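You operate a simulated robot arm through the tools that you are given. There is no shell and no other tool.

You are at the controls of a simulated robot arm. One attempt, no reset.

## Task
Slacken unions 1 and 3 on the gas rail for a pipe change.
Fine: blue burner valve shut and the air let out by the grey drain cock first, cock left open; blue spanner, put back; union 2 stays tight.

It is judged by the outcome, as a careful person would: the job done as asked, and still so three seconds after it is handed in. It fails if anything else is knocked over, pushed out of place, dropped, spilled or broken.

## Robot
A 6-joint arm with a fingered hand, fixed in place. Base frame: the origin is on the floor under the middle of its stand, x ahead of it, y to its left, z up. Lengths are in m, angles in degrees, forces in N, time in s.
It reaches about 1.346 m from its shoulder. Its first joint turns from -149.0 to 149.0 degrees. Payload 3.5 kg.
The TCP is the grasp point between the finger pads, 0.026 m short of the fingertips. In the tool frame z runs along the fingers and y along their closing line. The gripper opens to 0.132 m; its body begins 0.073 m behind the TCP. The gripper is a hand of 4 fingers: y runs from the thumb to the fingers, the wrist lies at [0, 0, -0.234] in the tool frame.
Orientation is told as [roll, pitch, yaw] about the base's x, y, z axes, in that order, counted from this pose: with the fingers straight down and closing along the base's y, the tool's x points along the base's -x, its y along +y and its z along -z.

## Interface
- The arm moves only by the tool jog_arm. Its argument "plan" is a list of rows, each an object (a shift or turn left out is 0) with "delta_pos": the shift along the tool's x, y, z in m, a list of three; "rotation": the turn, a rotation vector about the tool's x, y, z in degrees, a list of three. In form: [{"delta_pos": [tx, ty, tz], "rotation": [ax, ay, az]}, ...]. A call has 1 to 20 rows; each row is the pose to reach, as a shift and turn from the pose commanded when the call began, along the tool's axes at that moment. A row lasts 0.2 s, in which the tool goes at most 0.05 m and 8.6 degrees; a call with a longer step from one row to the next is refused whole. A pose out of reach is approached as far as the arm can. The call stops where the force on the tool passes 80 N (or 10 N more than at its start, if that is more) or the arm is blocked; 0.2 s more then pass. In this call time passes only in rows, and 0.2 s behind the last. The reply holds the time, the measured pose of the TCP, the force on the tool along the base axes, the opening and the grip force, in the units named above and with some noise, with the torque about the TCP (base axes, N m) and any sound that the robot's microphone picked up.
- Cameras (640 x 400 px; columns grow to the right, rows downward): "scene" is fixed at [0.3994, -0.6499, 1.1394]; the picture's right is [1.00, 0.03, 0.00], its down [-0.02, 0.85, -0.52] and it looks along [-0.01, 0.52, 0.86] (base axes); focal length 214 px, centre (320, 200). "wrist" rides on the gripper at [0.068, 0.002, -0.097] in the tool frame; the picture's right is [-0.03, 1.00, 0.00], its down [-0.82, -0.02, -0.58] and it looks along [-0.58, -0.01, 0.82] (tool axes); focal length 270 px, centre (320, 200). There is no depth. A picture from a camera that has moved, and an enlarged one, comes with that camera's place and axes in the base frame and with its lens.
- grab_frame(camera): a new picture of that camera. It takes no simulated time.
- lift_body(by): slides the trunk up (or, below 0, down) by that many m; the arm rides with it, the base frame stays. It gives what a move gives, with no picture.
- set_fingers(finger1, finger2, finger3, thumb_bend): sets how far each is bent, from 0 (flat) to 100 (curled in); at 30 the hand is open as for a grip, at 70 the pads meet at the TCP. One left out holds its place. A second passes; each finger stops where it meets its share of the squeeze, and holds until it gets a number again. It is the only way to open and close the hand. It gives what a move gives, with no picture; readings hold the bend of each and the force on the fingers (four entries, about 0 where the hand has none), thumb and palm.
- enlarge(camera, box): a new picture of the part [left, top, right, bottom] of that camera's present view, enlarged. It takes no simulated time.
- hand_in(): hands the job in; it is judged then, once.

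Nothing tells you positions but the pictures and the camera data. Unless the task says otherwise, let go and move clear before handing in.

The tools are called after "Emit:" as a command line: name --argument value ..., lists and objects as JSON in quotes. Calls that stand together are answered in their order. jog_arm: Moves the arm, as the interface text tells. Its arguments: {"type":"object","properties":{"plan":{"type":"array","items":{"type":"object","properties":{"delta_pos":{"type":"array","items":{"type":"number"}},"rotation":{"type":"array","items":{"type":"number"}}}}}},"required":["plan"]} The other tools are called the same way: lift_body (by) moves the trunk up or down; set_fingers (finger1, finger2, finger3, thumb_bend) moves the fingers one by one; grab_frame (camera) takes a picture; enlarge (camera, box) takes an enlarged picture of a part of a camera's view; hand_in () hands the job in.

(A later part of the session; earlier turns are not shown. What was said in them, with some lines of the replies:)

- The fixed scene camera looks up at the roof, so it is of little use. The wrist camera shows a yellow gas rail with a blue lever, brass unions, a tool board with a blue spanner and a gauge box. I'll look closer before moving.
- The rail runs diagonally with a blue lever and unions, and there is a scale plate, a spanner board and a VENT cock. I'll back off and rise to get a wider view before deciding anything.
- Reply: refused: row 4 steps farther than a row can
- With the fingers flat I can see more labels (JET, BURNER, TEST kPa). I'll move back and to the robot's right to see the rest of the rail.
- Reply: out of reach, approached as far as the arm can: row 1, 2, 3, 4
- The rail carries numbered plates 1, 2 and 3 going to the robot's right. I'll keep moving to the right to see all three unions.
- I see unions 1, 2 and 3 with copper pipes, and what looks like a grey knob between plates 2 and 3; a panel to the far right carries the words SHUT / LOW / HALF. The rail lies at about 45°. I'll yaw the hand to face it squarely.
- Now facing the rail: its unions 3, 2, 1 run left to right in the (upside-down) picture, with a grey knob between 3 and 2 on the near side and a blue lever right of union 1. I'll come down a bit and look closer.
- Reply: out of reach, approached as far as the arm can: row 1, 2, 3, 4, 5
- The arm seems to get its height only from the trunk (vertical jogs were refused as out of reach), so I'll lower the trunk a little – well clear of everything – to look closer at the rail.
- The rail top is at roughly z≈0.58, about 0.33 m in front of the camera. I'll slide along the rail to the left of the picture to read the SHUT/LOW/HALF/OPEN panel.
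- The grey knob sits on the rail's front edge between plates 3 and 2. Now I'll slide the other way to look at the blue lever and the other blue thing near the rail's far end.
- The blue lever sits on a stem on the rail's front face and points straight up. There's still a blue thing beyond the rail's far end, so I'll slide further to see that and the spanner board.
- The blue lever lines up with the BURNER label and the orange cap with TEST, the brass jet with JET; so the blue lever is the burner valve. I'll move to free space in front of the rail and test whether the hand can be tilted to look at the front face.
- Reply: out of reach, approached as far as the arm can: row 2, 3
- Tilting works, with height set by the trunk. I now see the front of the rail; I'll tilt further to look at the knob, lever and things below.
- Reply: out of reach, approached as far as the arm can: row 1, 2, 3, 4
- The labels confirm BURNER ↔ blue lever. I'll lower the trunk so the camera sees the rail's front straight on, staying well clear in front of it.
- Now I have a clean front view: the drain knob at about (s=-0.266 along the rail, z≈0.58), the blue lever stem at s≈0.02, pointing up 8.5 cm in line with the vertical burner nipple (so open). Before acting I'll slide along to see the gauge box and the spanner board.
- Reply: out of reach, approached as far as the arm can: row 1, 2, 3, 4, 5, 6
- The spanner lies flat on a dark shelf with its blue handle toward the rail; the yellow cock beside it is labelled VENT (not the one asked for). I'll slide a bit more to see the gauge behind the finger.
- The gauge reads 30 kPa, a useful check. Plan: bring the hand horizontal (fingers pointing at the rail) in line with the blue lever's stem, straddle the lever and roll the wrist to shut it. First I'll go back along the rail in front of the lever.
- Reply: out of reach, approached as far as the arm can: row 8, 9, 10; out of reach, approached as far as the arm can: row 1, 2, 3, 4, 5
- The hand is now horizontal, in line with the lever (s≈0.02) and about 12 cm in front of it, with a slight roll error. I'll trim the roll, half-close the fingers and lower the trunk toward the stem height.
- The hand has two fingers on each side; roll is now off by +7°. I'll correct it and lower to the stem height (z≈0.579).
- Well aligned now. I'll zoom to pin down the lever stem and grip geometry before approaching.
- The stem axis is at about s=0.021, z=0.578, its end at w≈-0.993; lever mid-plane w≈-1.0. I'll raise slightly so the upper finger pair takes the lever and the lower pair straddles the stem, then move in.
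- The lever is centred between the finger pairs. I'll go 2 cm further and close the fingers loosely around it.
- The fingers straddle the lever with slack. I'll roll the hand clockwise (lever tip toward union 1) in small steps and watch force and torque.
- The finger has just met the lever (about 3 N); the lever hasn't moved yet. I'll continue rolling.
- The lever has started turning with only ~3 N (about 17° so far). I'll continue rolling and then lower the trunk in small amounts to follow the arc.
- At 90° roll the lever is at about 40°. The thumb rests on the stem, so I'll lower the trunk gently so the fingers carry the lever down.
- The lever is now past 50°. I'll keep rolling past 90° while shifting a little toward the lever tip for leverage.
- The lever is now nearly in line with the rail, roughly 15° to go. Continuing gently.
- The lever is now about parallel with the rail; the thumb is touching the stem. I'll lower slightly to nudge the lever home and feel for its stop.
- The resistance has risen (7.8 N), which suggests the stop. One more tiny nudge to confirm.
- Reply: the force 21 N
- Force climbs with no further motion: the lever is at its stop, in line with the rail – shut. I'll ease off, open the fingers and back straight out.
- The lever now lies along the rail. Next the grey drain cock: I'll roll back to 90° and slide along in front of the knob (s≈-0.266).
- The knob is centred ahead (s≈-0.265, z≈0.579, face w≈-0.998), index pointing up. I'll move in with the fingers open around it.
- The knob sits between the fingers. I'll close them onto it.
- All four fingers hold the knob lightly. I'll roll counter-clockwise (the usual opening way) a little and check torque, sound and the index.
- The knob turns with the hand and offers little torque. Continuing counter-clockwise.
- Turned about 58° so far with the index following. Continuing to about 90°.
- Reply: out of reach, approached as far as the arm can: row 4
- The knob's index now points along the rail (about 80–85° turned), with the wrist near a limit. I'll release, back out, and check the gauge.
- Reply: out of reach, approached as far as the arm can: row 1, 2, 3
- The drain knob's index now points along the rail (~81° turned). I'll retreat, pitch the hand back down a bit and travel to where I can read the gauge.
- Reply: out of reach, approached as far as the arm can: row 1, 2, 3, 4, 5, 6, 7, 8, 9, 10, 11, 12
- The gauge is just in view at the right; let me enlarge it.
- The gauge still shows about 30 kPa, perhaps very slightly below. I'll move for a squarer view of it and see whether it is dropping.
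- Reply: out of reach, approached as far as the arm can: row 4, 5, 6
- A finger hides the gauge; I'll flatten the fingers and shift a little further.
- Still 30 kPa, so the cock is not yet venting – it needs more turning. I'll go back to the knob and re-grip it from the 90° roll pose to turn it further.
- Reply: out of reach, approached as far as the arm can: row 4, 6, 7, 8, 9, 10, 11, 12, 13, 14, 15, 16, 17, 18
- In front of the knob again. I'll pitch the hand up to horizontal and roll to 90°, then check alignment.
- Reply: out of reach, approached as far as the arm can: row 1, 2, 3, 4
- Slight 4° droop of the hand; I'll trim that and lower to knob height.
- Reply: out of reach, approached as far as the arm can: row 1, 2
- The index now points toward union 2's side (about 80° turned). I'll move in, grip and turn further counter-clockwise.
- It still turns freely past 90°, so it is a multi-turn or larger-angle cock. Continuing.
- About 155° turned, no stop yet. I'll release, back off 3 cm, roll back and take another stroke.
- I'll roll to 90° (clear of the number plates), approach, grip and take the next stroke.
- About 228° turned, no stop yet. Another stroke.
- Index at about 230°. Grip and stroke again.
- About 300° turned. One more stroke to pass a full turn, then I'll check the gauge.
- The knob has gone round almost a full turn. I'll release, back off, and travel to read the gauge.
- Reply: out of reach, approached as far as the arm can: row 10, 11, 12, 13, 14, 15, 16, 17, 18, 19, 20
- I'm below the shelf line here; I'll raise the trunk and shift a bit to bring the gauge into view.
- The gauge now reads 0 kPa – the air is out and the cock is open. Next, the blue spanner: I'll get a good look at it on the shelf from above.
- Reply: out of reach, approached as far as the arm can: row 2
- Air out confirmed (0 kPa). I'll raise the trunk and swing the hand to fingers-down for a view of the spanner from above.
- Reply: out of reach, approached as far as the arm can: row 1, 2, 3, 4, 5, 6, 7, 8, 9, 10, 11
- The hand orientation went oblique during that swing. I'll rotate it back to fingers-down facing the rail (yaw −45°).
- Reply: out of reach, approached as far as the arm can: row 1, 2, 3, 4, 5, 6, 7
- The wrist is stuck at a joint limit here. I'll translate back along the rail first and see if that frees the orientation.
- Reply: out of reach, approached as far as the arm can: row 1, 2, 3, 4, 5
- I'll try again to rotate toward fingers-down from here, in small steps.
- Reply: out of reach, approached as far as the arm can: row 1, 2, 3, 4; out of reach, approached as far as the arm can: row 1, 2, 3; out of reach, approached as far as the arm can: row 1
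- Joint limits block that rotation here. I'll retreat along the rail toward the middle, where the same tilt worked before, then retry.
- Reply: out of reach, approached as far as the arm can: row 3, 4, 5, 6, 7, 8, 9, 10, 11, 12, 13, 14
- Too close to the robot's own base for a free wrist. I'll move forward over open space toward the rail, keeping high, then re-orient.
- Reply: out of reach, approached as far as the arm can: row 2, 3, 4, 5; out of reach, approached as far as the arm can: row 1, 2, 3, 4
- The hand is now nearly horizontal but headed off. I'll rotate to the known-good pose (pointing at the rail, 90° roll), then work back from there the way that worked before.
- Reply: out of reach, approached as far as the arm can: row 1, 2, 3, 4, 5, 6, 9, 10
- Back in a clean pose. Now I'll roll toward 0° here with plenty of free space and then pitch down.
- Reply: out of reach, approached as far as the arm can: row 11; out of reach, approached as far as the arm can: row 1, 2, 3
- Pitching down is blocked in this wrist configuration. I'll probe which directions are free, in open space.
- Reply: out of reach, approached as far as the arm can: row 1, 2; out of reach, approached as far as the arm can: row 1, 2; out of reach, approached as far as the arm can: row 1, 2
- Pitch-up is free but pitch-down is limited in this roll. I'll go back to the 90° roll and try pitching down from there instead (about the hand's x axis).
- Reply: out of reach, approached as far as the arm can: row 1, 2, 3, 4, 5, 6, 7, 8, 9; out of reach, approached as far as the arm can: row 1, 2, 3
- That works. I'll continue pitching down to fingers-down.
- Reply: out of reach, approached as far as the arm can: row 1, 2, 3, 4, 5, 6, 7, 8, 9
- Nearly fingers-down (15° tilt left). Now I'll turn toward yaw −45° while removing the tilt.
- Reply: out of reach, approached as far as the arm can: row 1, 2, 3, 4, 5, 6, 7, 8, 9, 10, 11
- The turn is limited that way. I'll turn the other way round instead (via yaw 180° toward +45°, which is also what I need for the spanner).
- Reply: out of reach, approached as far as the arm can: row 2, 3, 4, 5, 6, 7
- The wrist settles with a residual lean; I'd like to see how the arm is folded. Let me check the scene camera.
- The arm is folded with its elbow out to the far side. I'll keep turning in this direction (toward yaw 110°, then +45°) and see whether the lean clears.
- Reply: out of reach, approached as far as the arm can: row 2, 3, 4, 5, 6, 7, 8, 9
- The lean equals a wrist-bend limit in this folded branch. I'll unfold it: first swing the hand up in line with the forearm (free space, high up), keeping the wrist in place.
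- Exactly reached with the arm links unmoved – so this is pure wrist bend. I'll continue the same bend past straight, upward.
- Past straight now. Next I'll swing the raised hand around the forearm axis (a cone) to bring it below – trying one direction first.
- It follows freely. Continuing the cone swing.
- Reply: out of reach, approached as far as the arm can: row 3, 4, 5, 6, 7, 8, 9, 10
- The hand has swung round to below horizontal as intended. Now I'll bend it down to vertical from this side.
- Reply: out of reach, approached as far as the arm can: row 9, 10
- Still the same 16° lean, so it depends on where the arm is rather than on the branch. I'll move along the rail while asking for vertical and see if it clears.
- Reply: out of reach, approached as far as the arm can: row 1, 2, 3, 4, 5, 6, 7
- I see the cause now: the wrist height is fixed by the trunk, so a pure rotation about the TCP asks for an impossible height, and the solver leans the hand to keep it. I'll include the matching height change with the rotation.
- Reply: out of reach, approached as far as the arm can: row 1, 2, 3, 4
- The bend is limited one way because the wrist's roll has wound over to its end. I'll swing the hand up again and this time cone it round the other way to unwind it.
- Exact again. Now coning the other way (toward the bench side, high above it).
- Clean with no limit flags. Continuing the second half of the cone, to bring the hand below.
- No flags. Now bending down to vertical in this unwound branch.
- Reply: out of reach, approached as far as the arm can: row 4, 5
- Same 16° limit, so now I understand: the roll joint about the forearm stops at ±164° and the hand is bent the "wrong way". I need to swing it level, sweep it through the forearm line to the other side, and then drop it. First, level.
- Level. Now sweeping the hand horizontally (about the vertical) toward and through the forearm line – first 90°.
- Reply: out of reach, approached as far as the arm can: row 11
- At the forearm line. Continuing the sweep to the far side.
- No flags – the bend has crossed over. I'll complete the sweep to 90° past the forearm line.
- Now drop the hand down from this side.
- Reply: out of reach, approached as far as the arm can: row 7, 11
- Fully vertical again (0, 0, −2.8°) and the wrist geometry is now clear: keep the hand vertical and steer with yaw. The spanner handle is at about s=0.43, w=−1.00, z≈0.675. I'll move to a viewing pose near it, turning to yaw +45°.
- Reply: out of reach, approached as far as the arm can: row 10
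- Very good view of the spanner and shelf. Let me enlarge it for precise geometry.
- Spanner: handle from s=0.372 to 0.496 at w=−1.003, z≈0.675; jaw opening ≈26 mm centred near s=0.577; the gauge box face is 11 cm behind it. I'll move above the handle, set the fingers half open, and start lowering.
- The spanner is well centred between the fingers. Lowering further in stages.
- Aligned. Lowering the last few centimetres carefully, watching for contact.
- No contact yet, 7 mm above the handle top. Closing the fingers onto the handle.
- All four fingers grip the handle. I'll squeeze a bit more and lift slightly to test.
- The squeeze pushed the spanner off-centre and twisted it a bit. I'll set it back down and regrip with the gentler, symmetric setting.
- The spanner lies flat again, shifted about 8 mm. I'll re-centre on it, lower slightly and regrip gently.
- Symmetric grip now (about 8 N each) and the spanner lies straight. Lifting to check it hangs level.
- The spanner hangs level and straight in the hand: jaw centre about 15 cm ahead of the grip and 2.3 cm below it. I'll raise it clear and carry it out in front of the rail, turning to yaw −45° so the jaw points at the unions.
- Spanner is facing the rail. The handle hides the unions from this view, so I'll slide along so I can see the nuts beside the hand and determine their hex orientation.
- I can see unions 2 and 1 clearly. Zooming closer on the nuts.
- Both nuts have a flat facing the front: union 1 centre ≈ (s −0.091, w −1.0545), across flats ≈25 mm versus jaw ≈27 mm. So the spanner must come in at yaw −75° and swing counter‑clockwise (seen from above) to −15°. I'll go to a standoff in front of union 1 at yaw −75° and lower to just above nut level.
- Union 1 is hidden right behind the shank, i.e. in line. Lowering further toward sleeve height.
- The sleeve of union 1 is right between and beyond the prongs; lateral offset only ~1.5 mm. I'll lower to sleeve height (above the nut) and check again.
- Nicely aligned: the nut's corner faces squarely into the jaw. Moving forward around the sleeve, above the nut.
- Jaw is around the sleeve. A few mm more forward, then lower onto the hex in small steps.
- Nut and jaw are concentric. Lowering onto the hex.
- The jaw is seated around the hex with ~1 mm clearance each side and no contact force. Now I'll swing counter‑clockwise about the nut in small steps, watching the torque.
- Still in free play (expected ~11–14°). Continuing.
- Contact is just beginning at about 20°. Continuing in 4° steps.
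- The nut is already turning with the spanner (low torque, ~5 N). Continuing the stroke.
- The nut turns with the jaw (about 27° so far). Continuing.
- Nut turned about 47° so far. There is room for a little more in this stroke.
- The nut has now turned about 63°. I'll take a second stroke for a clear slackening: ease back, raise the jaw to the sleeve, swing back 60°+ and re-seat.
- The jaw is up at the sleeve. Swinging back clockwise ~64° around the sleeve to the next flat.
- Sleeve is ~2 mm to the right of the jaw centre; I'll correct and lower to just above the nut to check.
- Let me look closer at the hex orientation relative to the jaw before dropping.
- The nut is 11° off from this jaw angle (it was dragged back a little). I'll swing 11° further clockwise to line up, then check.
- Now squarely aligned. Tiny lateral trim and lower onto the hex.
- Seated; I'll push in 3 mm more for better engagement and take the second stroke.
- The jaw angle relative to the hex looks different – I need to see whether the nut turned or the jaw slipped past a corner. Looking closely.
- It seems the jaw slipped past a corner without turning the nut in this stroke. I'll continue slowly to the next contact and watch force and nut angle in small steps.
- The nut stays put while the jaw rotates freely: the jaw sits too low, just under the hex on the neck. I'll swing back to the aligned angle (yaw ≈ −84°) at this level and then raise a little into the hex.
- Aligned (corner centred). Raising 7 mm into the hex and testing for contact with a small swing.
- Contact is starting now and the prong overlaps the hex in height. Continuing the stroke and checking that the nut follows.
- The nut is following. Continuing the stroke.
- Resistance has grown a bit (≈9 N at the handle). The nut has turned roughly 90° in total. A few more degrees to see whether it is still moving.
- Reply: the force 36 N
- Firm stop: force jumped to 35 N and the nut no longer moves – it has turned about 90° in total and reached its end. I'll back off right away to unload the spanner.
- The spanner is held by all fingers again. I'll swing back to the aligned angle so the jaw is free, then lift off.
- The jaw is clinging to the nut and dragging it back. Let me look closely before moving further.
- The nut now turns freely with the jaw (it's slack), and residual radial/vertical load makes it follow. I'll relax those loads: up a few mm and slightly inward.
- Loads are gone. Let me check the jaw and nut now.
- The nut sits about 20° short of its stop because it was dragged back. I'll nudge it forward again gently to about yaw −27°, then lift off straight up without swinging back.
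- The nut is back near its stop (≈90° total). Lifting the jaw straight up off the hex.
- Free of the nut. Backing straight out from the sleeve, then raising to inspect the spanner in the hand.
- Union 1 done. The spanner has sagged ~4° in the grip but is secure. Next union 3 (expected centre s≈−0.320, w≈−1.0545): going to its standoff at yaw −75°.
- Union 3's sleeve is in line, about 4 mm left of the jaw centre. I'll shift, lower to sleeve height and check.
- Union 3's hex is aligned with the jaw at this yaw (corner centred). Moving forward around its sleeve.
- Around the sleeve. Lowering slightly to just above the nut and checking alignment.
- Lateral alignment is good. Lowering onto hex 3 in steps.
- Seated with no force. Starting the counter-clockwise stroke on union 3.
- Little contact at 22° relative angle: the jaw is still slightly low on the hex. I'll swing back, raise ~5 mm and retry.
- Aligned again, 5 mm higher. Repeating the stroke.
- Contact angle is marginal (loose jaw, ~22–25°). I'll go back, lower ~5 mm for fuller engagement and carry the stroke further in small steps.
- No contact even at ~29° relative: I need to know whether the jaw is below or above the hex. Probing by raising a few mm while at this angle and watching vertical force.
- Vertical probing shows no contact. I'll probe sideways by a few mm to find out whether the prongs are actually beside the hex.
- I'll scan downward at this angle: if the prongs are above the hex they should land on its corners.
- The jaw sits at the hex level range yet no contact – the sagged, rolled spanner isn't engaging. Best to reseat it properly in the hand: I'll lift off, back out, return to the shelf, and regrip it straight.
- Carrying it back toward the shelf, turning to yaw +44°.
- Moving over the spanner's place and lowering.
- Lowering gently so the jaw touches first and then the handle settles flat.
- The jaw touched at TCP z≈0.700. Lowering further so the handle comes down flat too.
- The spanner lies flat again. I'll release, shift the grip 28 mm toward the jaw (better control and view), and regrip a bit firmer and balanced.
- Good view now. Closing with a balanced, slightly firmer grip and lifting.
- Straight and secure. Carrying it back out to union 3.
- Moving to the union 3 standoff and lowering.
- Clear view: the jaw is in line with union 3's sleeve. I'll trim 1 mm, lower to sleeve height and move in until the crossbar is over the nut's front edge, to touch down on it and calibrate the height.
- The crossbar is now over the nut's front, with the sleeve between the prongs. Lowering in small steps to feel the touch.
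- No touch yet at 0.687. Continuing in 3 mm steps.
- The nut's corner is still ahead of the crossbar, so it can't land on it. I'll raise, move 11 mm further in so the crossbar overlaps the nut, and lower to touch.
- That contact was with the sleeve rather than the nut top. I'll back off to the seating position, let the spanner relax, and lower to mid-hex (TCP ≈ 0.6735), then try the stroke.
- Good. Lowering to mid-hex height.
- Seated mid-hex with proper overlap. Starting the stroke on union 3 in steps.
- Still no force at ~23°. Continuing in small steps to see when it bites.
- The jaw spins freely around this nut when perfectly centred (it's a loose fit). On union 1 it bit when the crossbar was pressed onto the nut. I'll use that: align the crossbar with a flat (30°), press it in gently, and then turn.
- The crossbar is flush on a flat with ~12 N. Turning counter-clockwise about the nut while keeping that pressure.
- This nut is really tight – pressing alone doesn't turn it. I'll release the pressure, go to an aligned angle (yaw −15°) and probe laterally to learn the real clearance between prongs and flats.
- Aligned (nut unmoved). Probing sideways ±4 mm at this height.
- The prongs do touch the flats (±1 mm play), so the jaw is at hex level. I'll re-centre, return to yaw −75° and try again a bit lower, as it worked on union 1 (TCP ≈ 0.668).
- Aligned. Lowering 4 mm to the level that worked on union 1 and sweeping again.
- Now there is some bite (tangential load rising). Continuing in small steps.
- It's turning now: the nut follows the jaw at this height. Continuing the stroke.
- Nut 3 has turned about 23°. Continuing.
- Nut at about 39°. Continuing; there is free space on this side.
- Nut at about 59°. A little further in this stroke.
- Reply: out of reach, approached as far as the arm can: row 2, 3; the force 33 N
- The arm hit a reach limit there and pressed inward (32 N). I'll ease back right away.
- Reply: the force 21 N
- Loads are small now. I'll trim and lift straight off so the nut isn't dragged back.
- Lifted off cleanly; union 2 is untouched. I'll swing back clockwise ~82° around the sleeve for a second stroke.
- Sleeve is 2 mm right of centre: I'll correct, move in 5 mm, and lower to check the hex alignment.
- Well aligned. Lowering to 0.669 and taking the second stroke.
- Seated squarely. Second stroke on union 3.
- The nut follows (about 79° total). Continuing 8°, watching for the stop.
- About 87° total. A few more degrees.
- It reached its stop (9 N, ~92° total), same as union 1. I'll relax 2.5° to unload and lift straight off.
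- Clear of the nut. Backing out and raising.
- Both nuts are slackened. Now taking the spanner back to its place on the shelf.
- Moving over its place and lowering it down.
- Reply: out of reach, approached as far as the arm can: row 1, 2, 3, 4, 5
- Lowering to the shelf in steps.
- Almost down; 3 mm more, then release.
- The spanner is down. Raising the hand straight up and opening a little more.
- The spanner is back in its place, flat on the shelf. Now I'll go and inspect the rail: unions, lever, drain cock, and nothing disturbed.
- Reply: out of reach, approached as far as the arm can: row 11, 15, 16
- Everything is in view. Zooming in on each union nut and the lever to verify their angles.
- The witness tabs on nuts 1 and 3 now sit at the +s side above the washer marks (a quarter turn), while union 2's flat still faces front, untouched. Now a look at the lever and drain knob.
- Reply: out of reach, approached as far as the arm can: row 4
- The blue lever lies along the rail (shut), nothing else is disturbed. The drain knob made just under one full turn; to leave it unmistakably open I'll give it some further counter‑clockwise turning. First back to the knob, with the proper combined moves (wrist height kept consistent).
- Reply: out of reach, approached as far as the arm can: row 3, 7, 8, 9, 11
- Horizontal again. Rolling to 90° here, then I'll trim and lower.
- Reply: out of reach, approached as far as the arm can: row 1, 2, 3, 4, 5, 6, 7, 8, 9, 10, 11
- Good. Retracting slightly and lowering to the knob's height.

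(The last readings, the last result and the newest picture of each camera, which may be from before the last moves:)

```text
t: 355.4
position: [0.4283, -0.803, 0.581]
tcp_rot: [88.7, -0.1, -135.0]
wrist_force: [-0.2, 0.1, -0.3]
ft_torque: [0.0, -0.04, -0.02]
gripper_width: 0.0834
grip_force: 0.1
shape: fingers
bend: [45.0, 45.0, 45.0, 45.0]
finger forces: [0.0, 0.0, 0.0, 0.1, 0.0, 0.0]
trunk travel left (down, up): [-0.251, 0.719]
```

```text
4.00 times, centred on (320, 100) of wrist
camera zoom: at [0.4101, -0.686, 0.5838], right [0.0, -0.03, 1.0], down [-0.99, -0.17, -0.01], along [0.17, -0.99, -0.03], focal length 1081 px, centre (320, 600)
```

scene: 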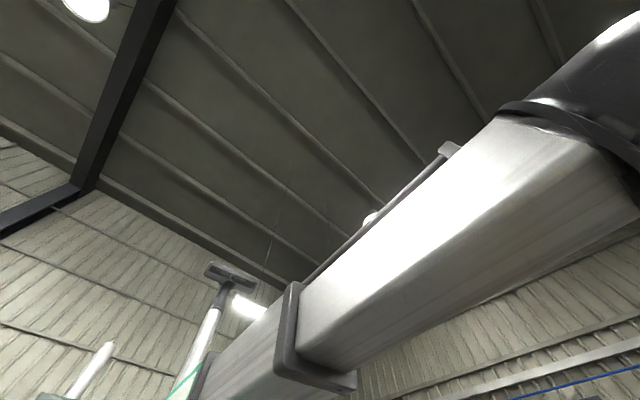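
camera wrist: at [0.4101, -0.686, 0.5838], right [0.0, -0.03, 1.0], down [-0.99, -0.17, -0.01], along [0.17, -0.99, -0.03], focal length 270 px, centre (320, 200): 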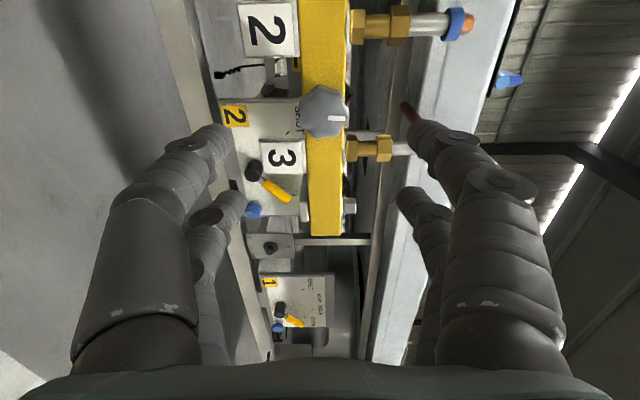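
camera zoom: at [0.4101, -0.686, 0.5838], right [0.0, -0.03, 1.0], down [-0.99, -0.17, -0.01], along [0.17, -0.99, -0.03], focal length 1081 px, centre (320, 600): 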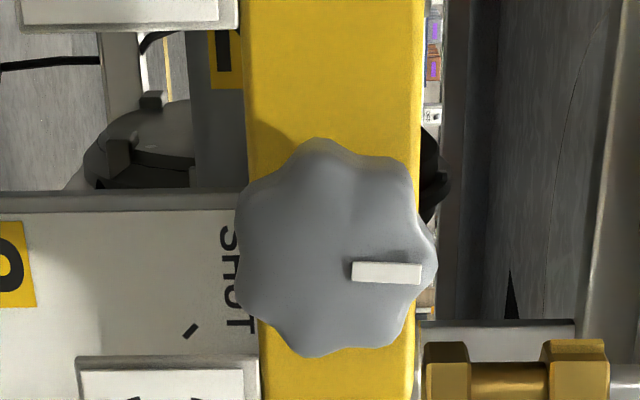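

The index points up again – almost exactly one full turn. I'll turn it roughly another half turn so that it is plainly away from the shut mark. Moving in and gripping.

Emit:
jog_arm --plan '[{"delta_pos": [0, 0, 0.03]}, {"delta_pos": [0, 0, 0.06]}, {"delta_pos": [0, 0, 0.09]}, {"delta_pos": [0, 0, 0.11]}, {"delta_pos": [0, 0, 0.12]}]'

Emit:
set_fingers --finger1 69 --finger2 69 --finger3 69 --thumb_bend 69

Emit:
jog_arm --plan '[{"rotation": [0, 0, -8]}, {"rotation": [0, 0, -16]}, {"rotation": [0, 0, -24]}, {"rotation": [0, 0, -32]}, {"rotation": [0, 0, -40]}]'

Emit:
grab_frame --camera "wrist"

```text
t: 356.6
position: [0.513, -0.8877, 0.5801]
tcp_rot: [88.6, -0.1, -135.1]
wrist_force: [-0.4, -0.2, -0.1]
ft_torque: [0.01, -0.01, -0.02]
gripper_width: 0.0837
grip_force: 0.1
shape: fingers
bend: [45.0, 45.0, 45.0, 45.0]
finger forces: [0.0, 0.0, 0.0, 0.0, 0.0, 0.1]
trunk travel left (down, up): [-0.251, 0.719]
```

```text
t: 357.6
position: [0.5134, -0.8879, 0.5806]
tcp_rot: [88.6, -0.1, -134.9]
wrist_force: [4.9, -5.7, 0.4]
ft_torque: [-0.01, -0.01, 0.08]
gripper_width: 0.0156
grip_force: 8.2
shape: fingers
bend: [65.0, 62.0, 63.0, 67.0]
finger forces: [3.3, 5.4, 4.6, 0.0, 3.0, 0.1]
trunk travel left (down, up): [-0.251, 0.719]
```

```text
t: 358.8
position: [0.5148, -0.8877, 0.5789]
tcp_rot: [88.2, -40.3, -133.6]
wrist_force: [6.4, -11.2, 1.4]
ft_torque: [0.3, -0.22, -0.08]
gripper_width: 0.0093
grip_force: 15.9
shape: fingers
bend: [66.0, 63.0, 63.0, 69.0]
finger forces: [1.8, 11.5, 7.1, 0.0, 11.1, 0.0]
trunk travel left (down, up): [-0.251, 0.719]
```

```text
taken
camera wrist: at [0.4841, -0.7809, 0.5386], right [0.46, 0.43, 0.78], down [-0.85, -0.05, 0.53], along [0.27, -0.9, 0.34], focal length 270 px, centre (320, 200)
```

wrist: 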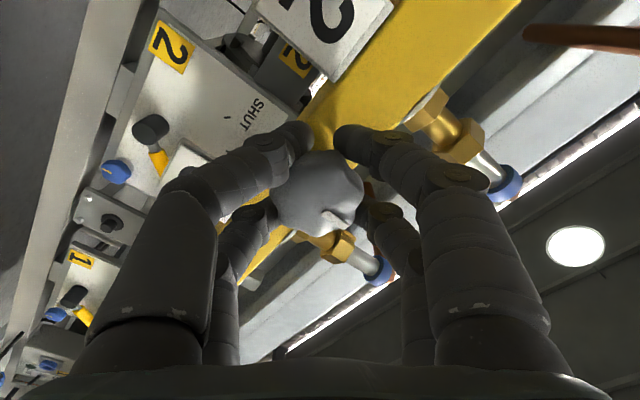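

Torque is noticeably higher now – it may be at its open stop (one full turn). Let me look closely.

Emit:
enlarge --camera "wrist" --box '[260, 140, 380, 240]'

```text
4.00 times, centred on (320, 190) of wrist
camera zoom: at [0.4841, -0.7809, 0.5386], right [0.46, 0.43, 0.78], down [-0.85, -0.05, 0.53], along [0.27, -0.9, 0.34], focal length 1081 px, centre (320, 240)
```

zoom: 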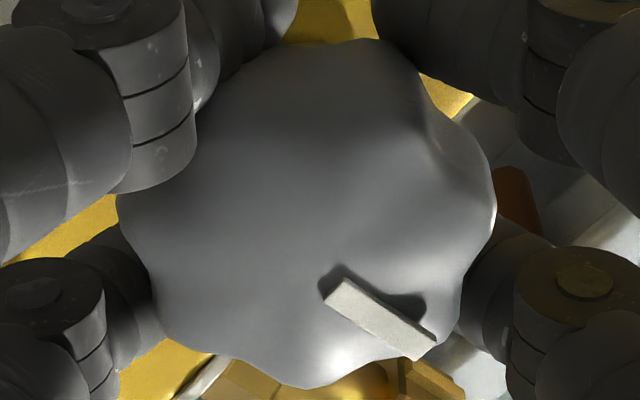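

The index still points straight up: the knob would not go further – it is at its fully open stop after one whole turn. Good, it's left open. Releasing and backing out.

Emit:
set_fingers --finger1 45 --finger2 45 --finger3 45 --thumb_bend 45

Emit:
jog_arm --plan '[{"delta_pos": [0, 0, -0.03]}, {"delta_pos": [0, 0, -0.07]}, {"delta_pos": [0, 0, -0.11]}, {"delta_pos": [0, 0, -0.15]}]'

Emit:
grab_frame --camera "wrist"

Emit:
enlarge --camera "wrist" --box '[220, 20, 420, 160]'

```text
t: 359.8
position: [0.5135, -0.8886, 0.5807]
tcp_rot: [88.2, -40.2, -133.8]
wrist_force: [0.9, 0.0, 0.0]
ft_torque: [0.0, -0.02, -0.02]
gripper_width: 0.0822
grip_force: 0.1
shape: fingers
bend: [45.0, 45.0, 45.0, 45.0]
finger forces: [0.1, 0.1, 0.0, 0.1, 0.1, 0.0]
trunk travel left (down, up): [-0.251, 0.719]
```

```text
t: 360.8
position: [0.4068, -0.7806, 0.5803]
tcp_rot: [88.4, -40.1, -133.8]
wrist_force: [0.0, -0.5, 0.5]
ft_torque: [0.03, -0.02, 0.01]
gripper_width: 0.0825
grip_force: 0.1
shape: fingers
bend: [45.0, 45.0, 45.0, 45.0]
finger forces: [0.0, 0.0, 0.1, 0.0, 0.0, 0.0]
trunk travel left (down, up): [-0.251, 0.719]
```

```text
taken
camera wrist: at [0.3776, -0.6736, 0.5392], right [0.45, 0.43, 0.78], down [-0.85, -0.05, 0.52], along [0.26, -0.9, 0.34], focal length 270 px, centre (320, 200)
```

wrist: 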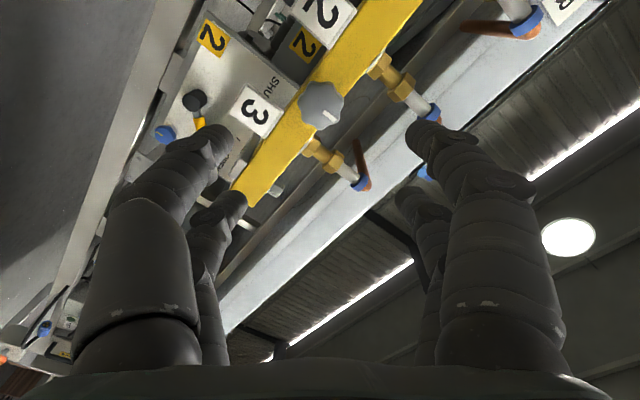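

```text
2.86 times, centred on (320, 90) of wrist
camera zoom: at [0.3776, -0.6736, 0.5392], right [0.45, 0.43, 0.78], down [-0.85, -0.05, 0.52], along [0.26, -0.9, 0.34], focal length 772 px, centre (320, 514)
```

zoom: 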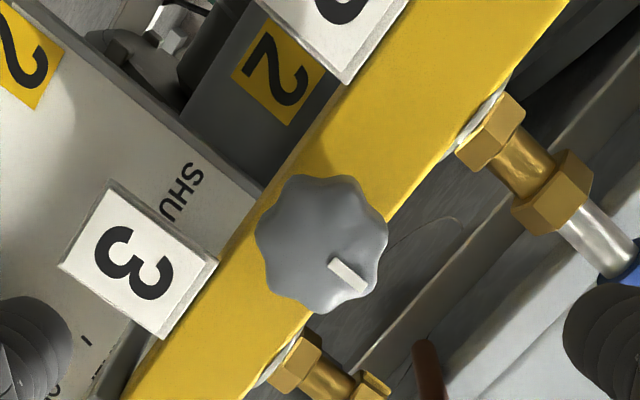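

Everything is as asked: burner valve shut, drain cock fully open, unions 1 and 3 slackened a quarter turn, union 2 untouched, spanner back on its shelf. I'll back the hand off a little more and hand in.

Emit:
jog_arm --plan '[{"delta_pos": [0, 0, -0.03]}, {"delta_pos": [0, 0, -0.06]}]'

Emit:
lift_body --by 0.3

Emit:
grab_frame --camera "wrist"

```text
t: 361.4
position: [0.3663, -0.7383, 0.5815]
tcp_rot: [88.5, -40.1, -134.0]
wrist_force: [-0.1, -1.0, -0.6]
ft_torque: [-0.02, -0.04, 0.01]
gripper_width: 0.0825
grip_force: 0.1
shape: fingers
bend: [45.0, 45.0, 45.0, 45.0]
finger forces: [0.1, 0.0, 0.0, 0.0, 0.1, 0.0]
trunk travel left (down, up): [-0.251, 0.719]
```

```text
t: 364.4
position: [0.3651, -0.7385, 0.8803]
tcp_rot: [88.5, -40.1, -134.0]
wrist_force: [0.3, 0.6, 0.3]
ft_torque: [0.02, 0.02, 0.02]
gripper_width: 0.0827
grip_force: 0.1
shape: fingers
bend: [45.0, 45.0, 45.0, 45.0]
finger forces: [0.0, 0.0, 0.1, 0.1, 0.0, 0.0]
trunk travel left (down, up): [-0.551, 0.419]
```

```text
taken
camera wrist: at [0.3358, -0.6318, 0.8396], right [0.45, 0.43, 0.78], down [-0.85, -0.05, 0.52], along [0.26, -0.9, 0.34], focal length 270 px, centre (320, 200)
```

wrist: 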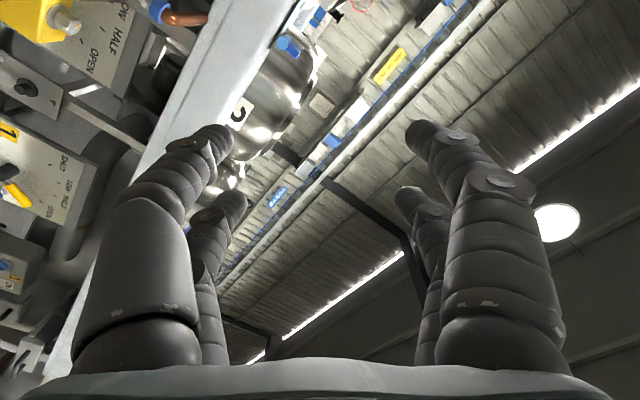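

The hand is empty and well clear of the rail. The last pictures showed the lever shut, the cock at its open stop, nuts 1 and 3 slackened, union 2 unturned and the spanner on its shelf. The gauge read 0 kPa when I last looked at it, before I slackened the unions. Handing in.

Emit:
hand_in

```text
The job is handed in.
```

I slackened unions 1 and 3 by about a quarter turn each, until the nuts met their stops, and handed the job in. I have no verdict back.

- **Blue burner valve:** shut. I turned the lever until it met its stop, in line with the rail.
- **Grey drain cock:** left open. I turned it one full turn anticlockwise, and it would go no further. The gauge fell from 30 to 0 kPa before I touched the unions. I did not read it again afterwards.
- **Union 2:** not turned. Its nut still sits the way it did at the start.
- **Blue spanner:** back flat on its shelf, within a few millimetres of where it lay.

- **Spanner fit:** the spanner is a loose fit on these nuts, so it slipped a few times and each nut took more than one stroke. While I was turning nut 1, the spanner met its stop hard (about 35 N). I backed off at once and saw no damage.
- **Surroundings:** in the last pictures nothing else looked moved, dropped or knocked over.
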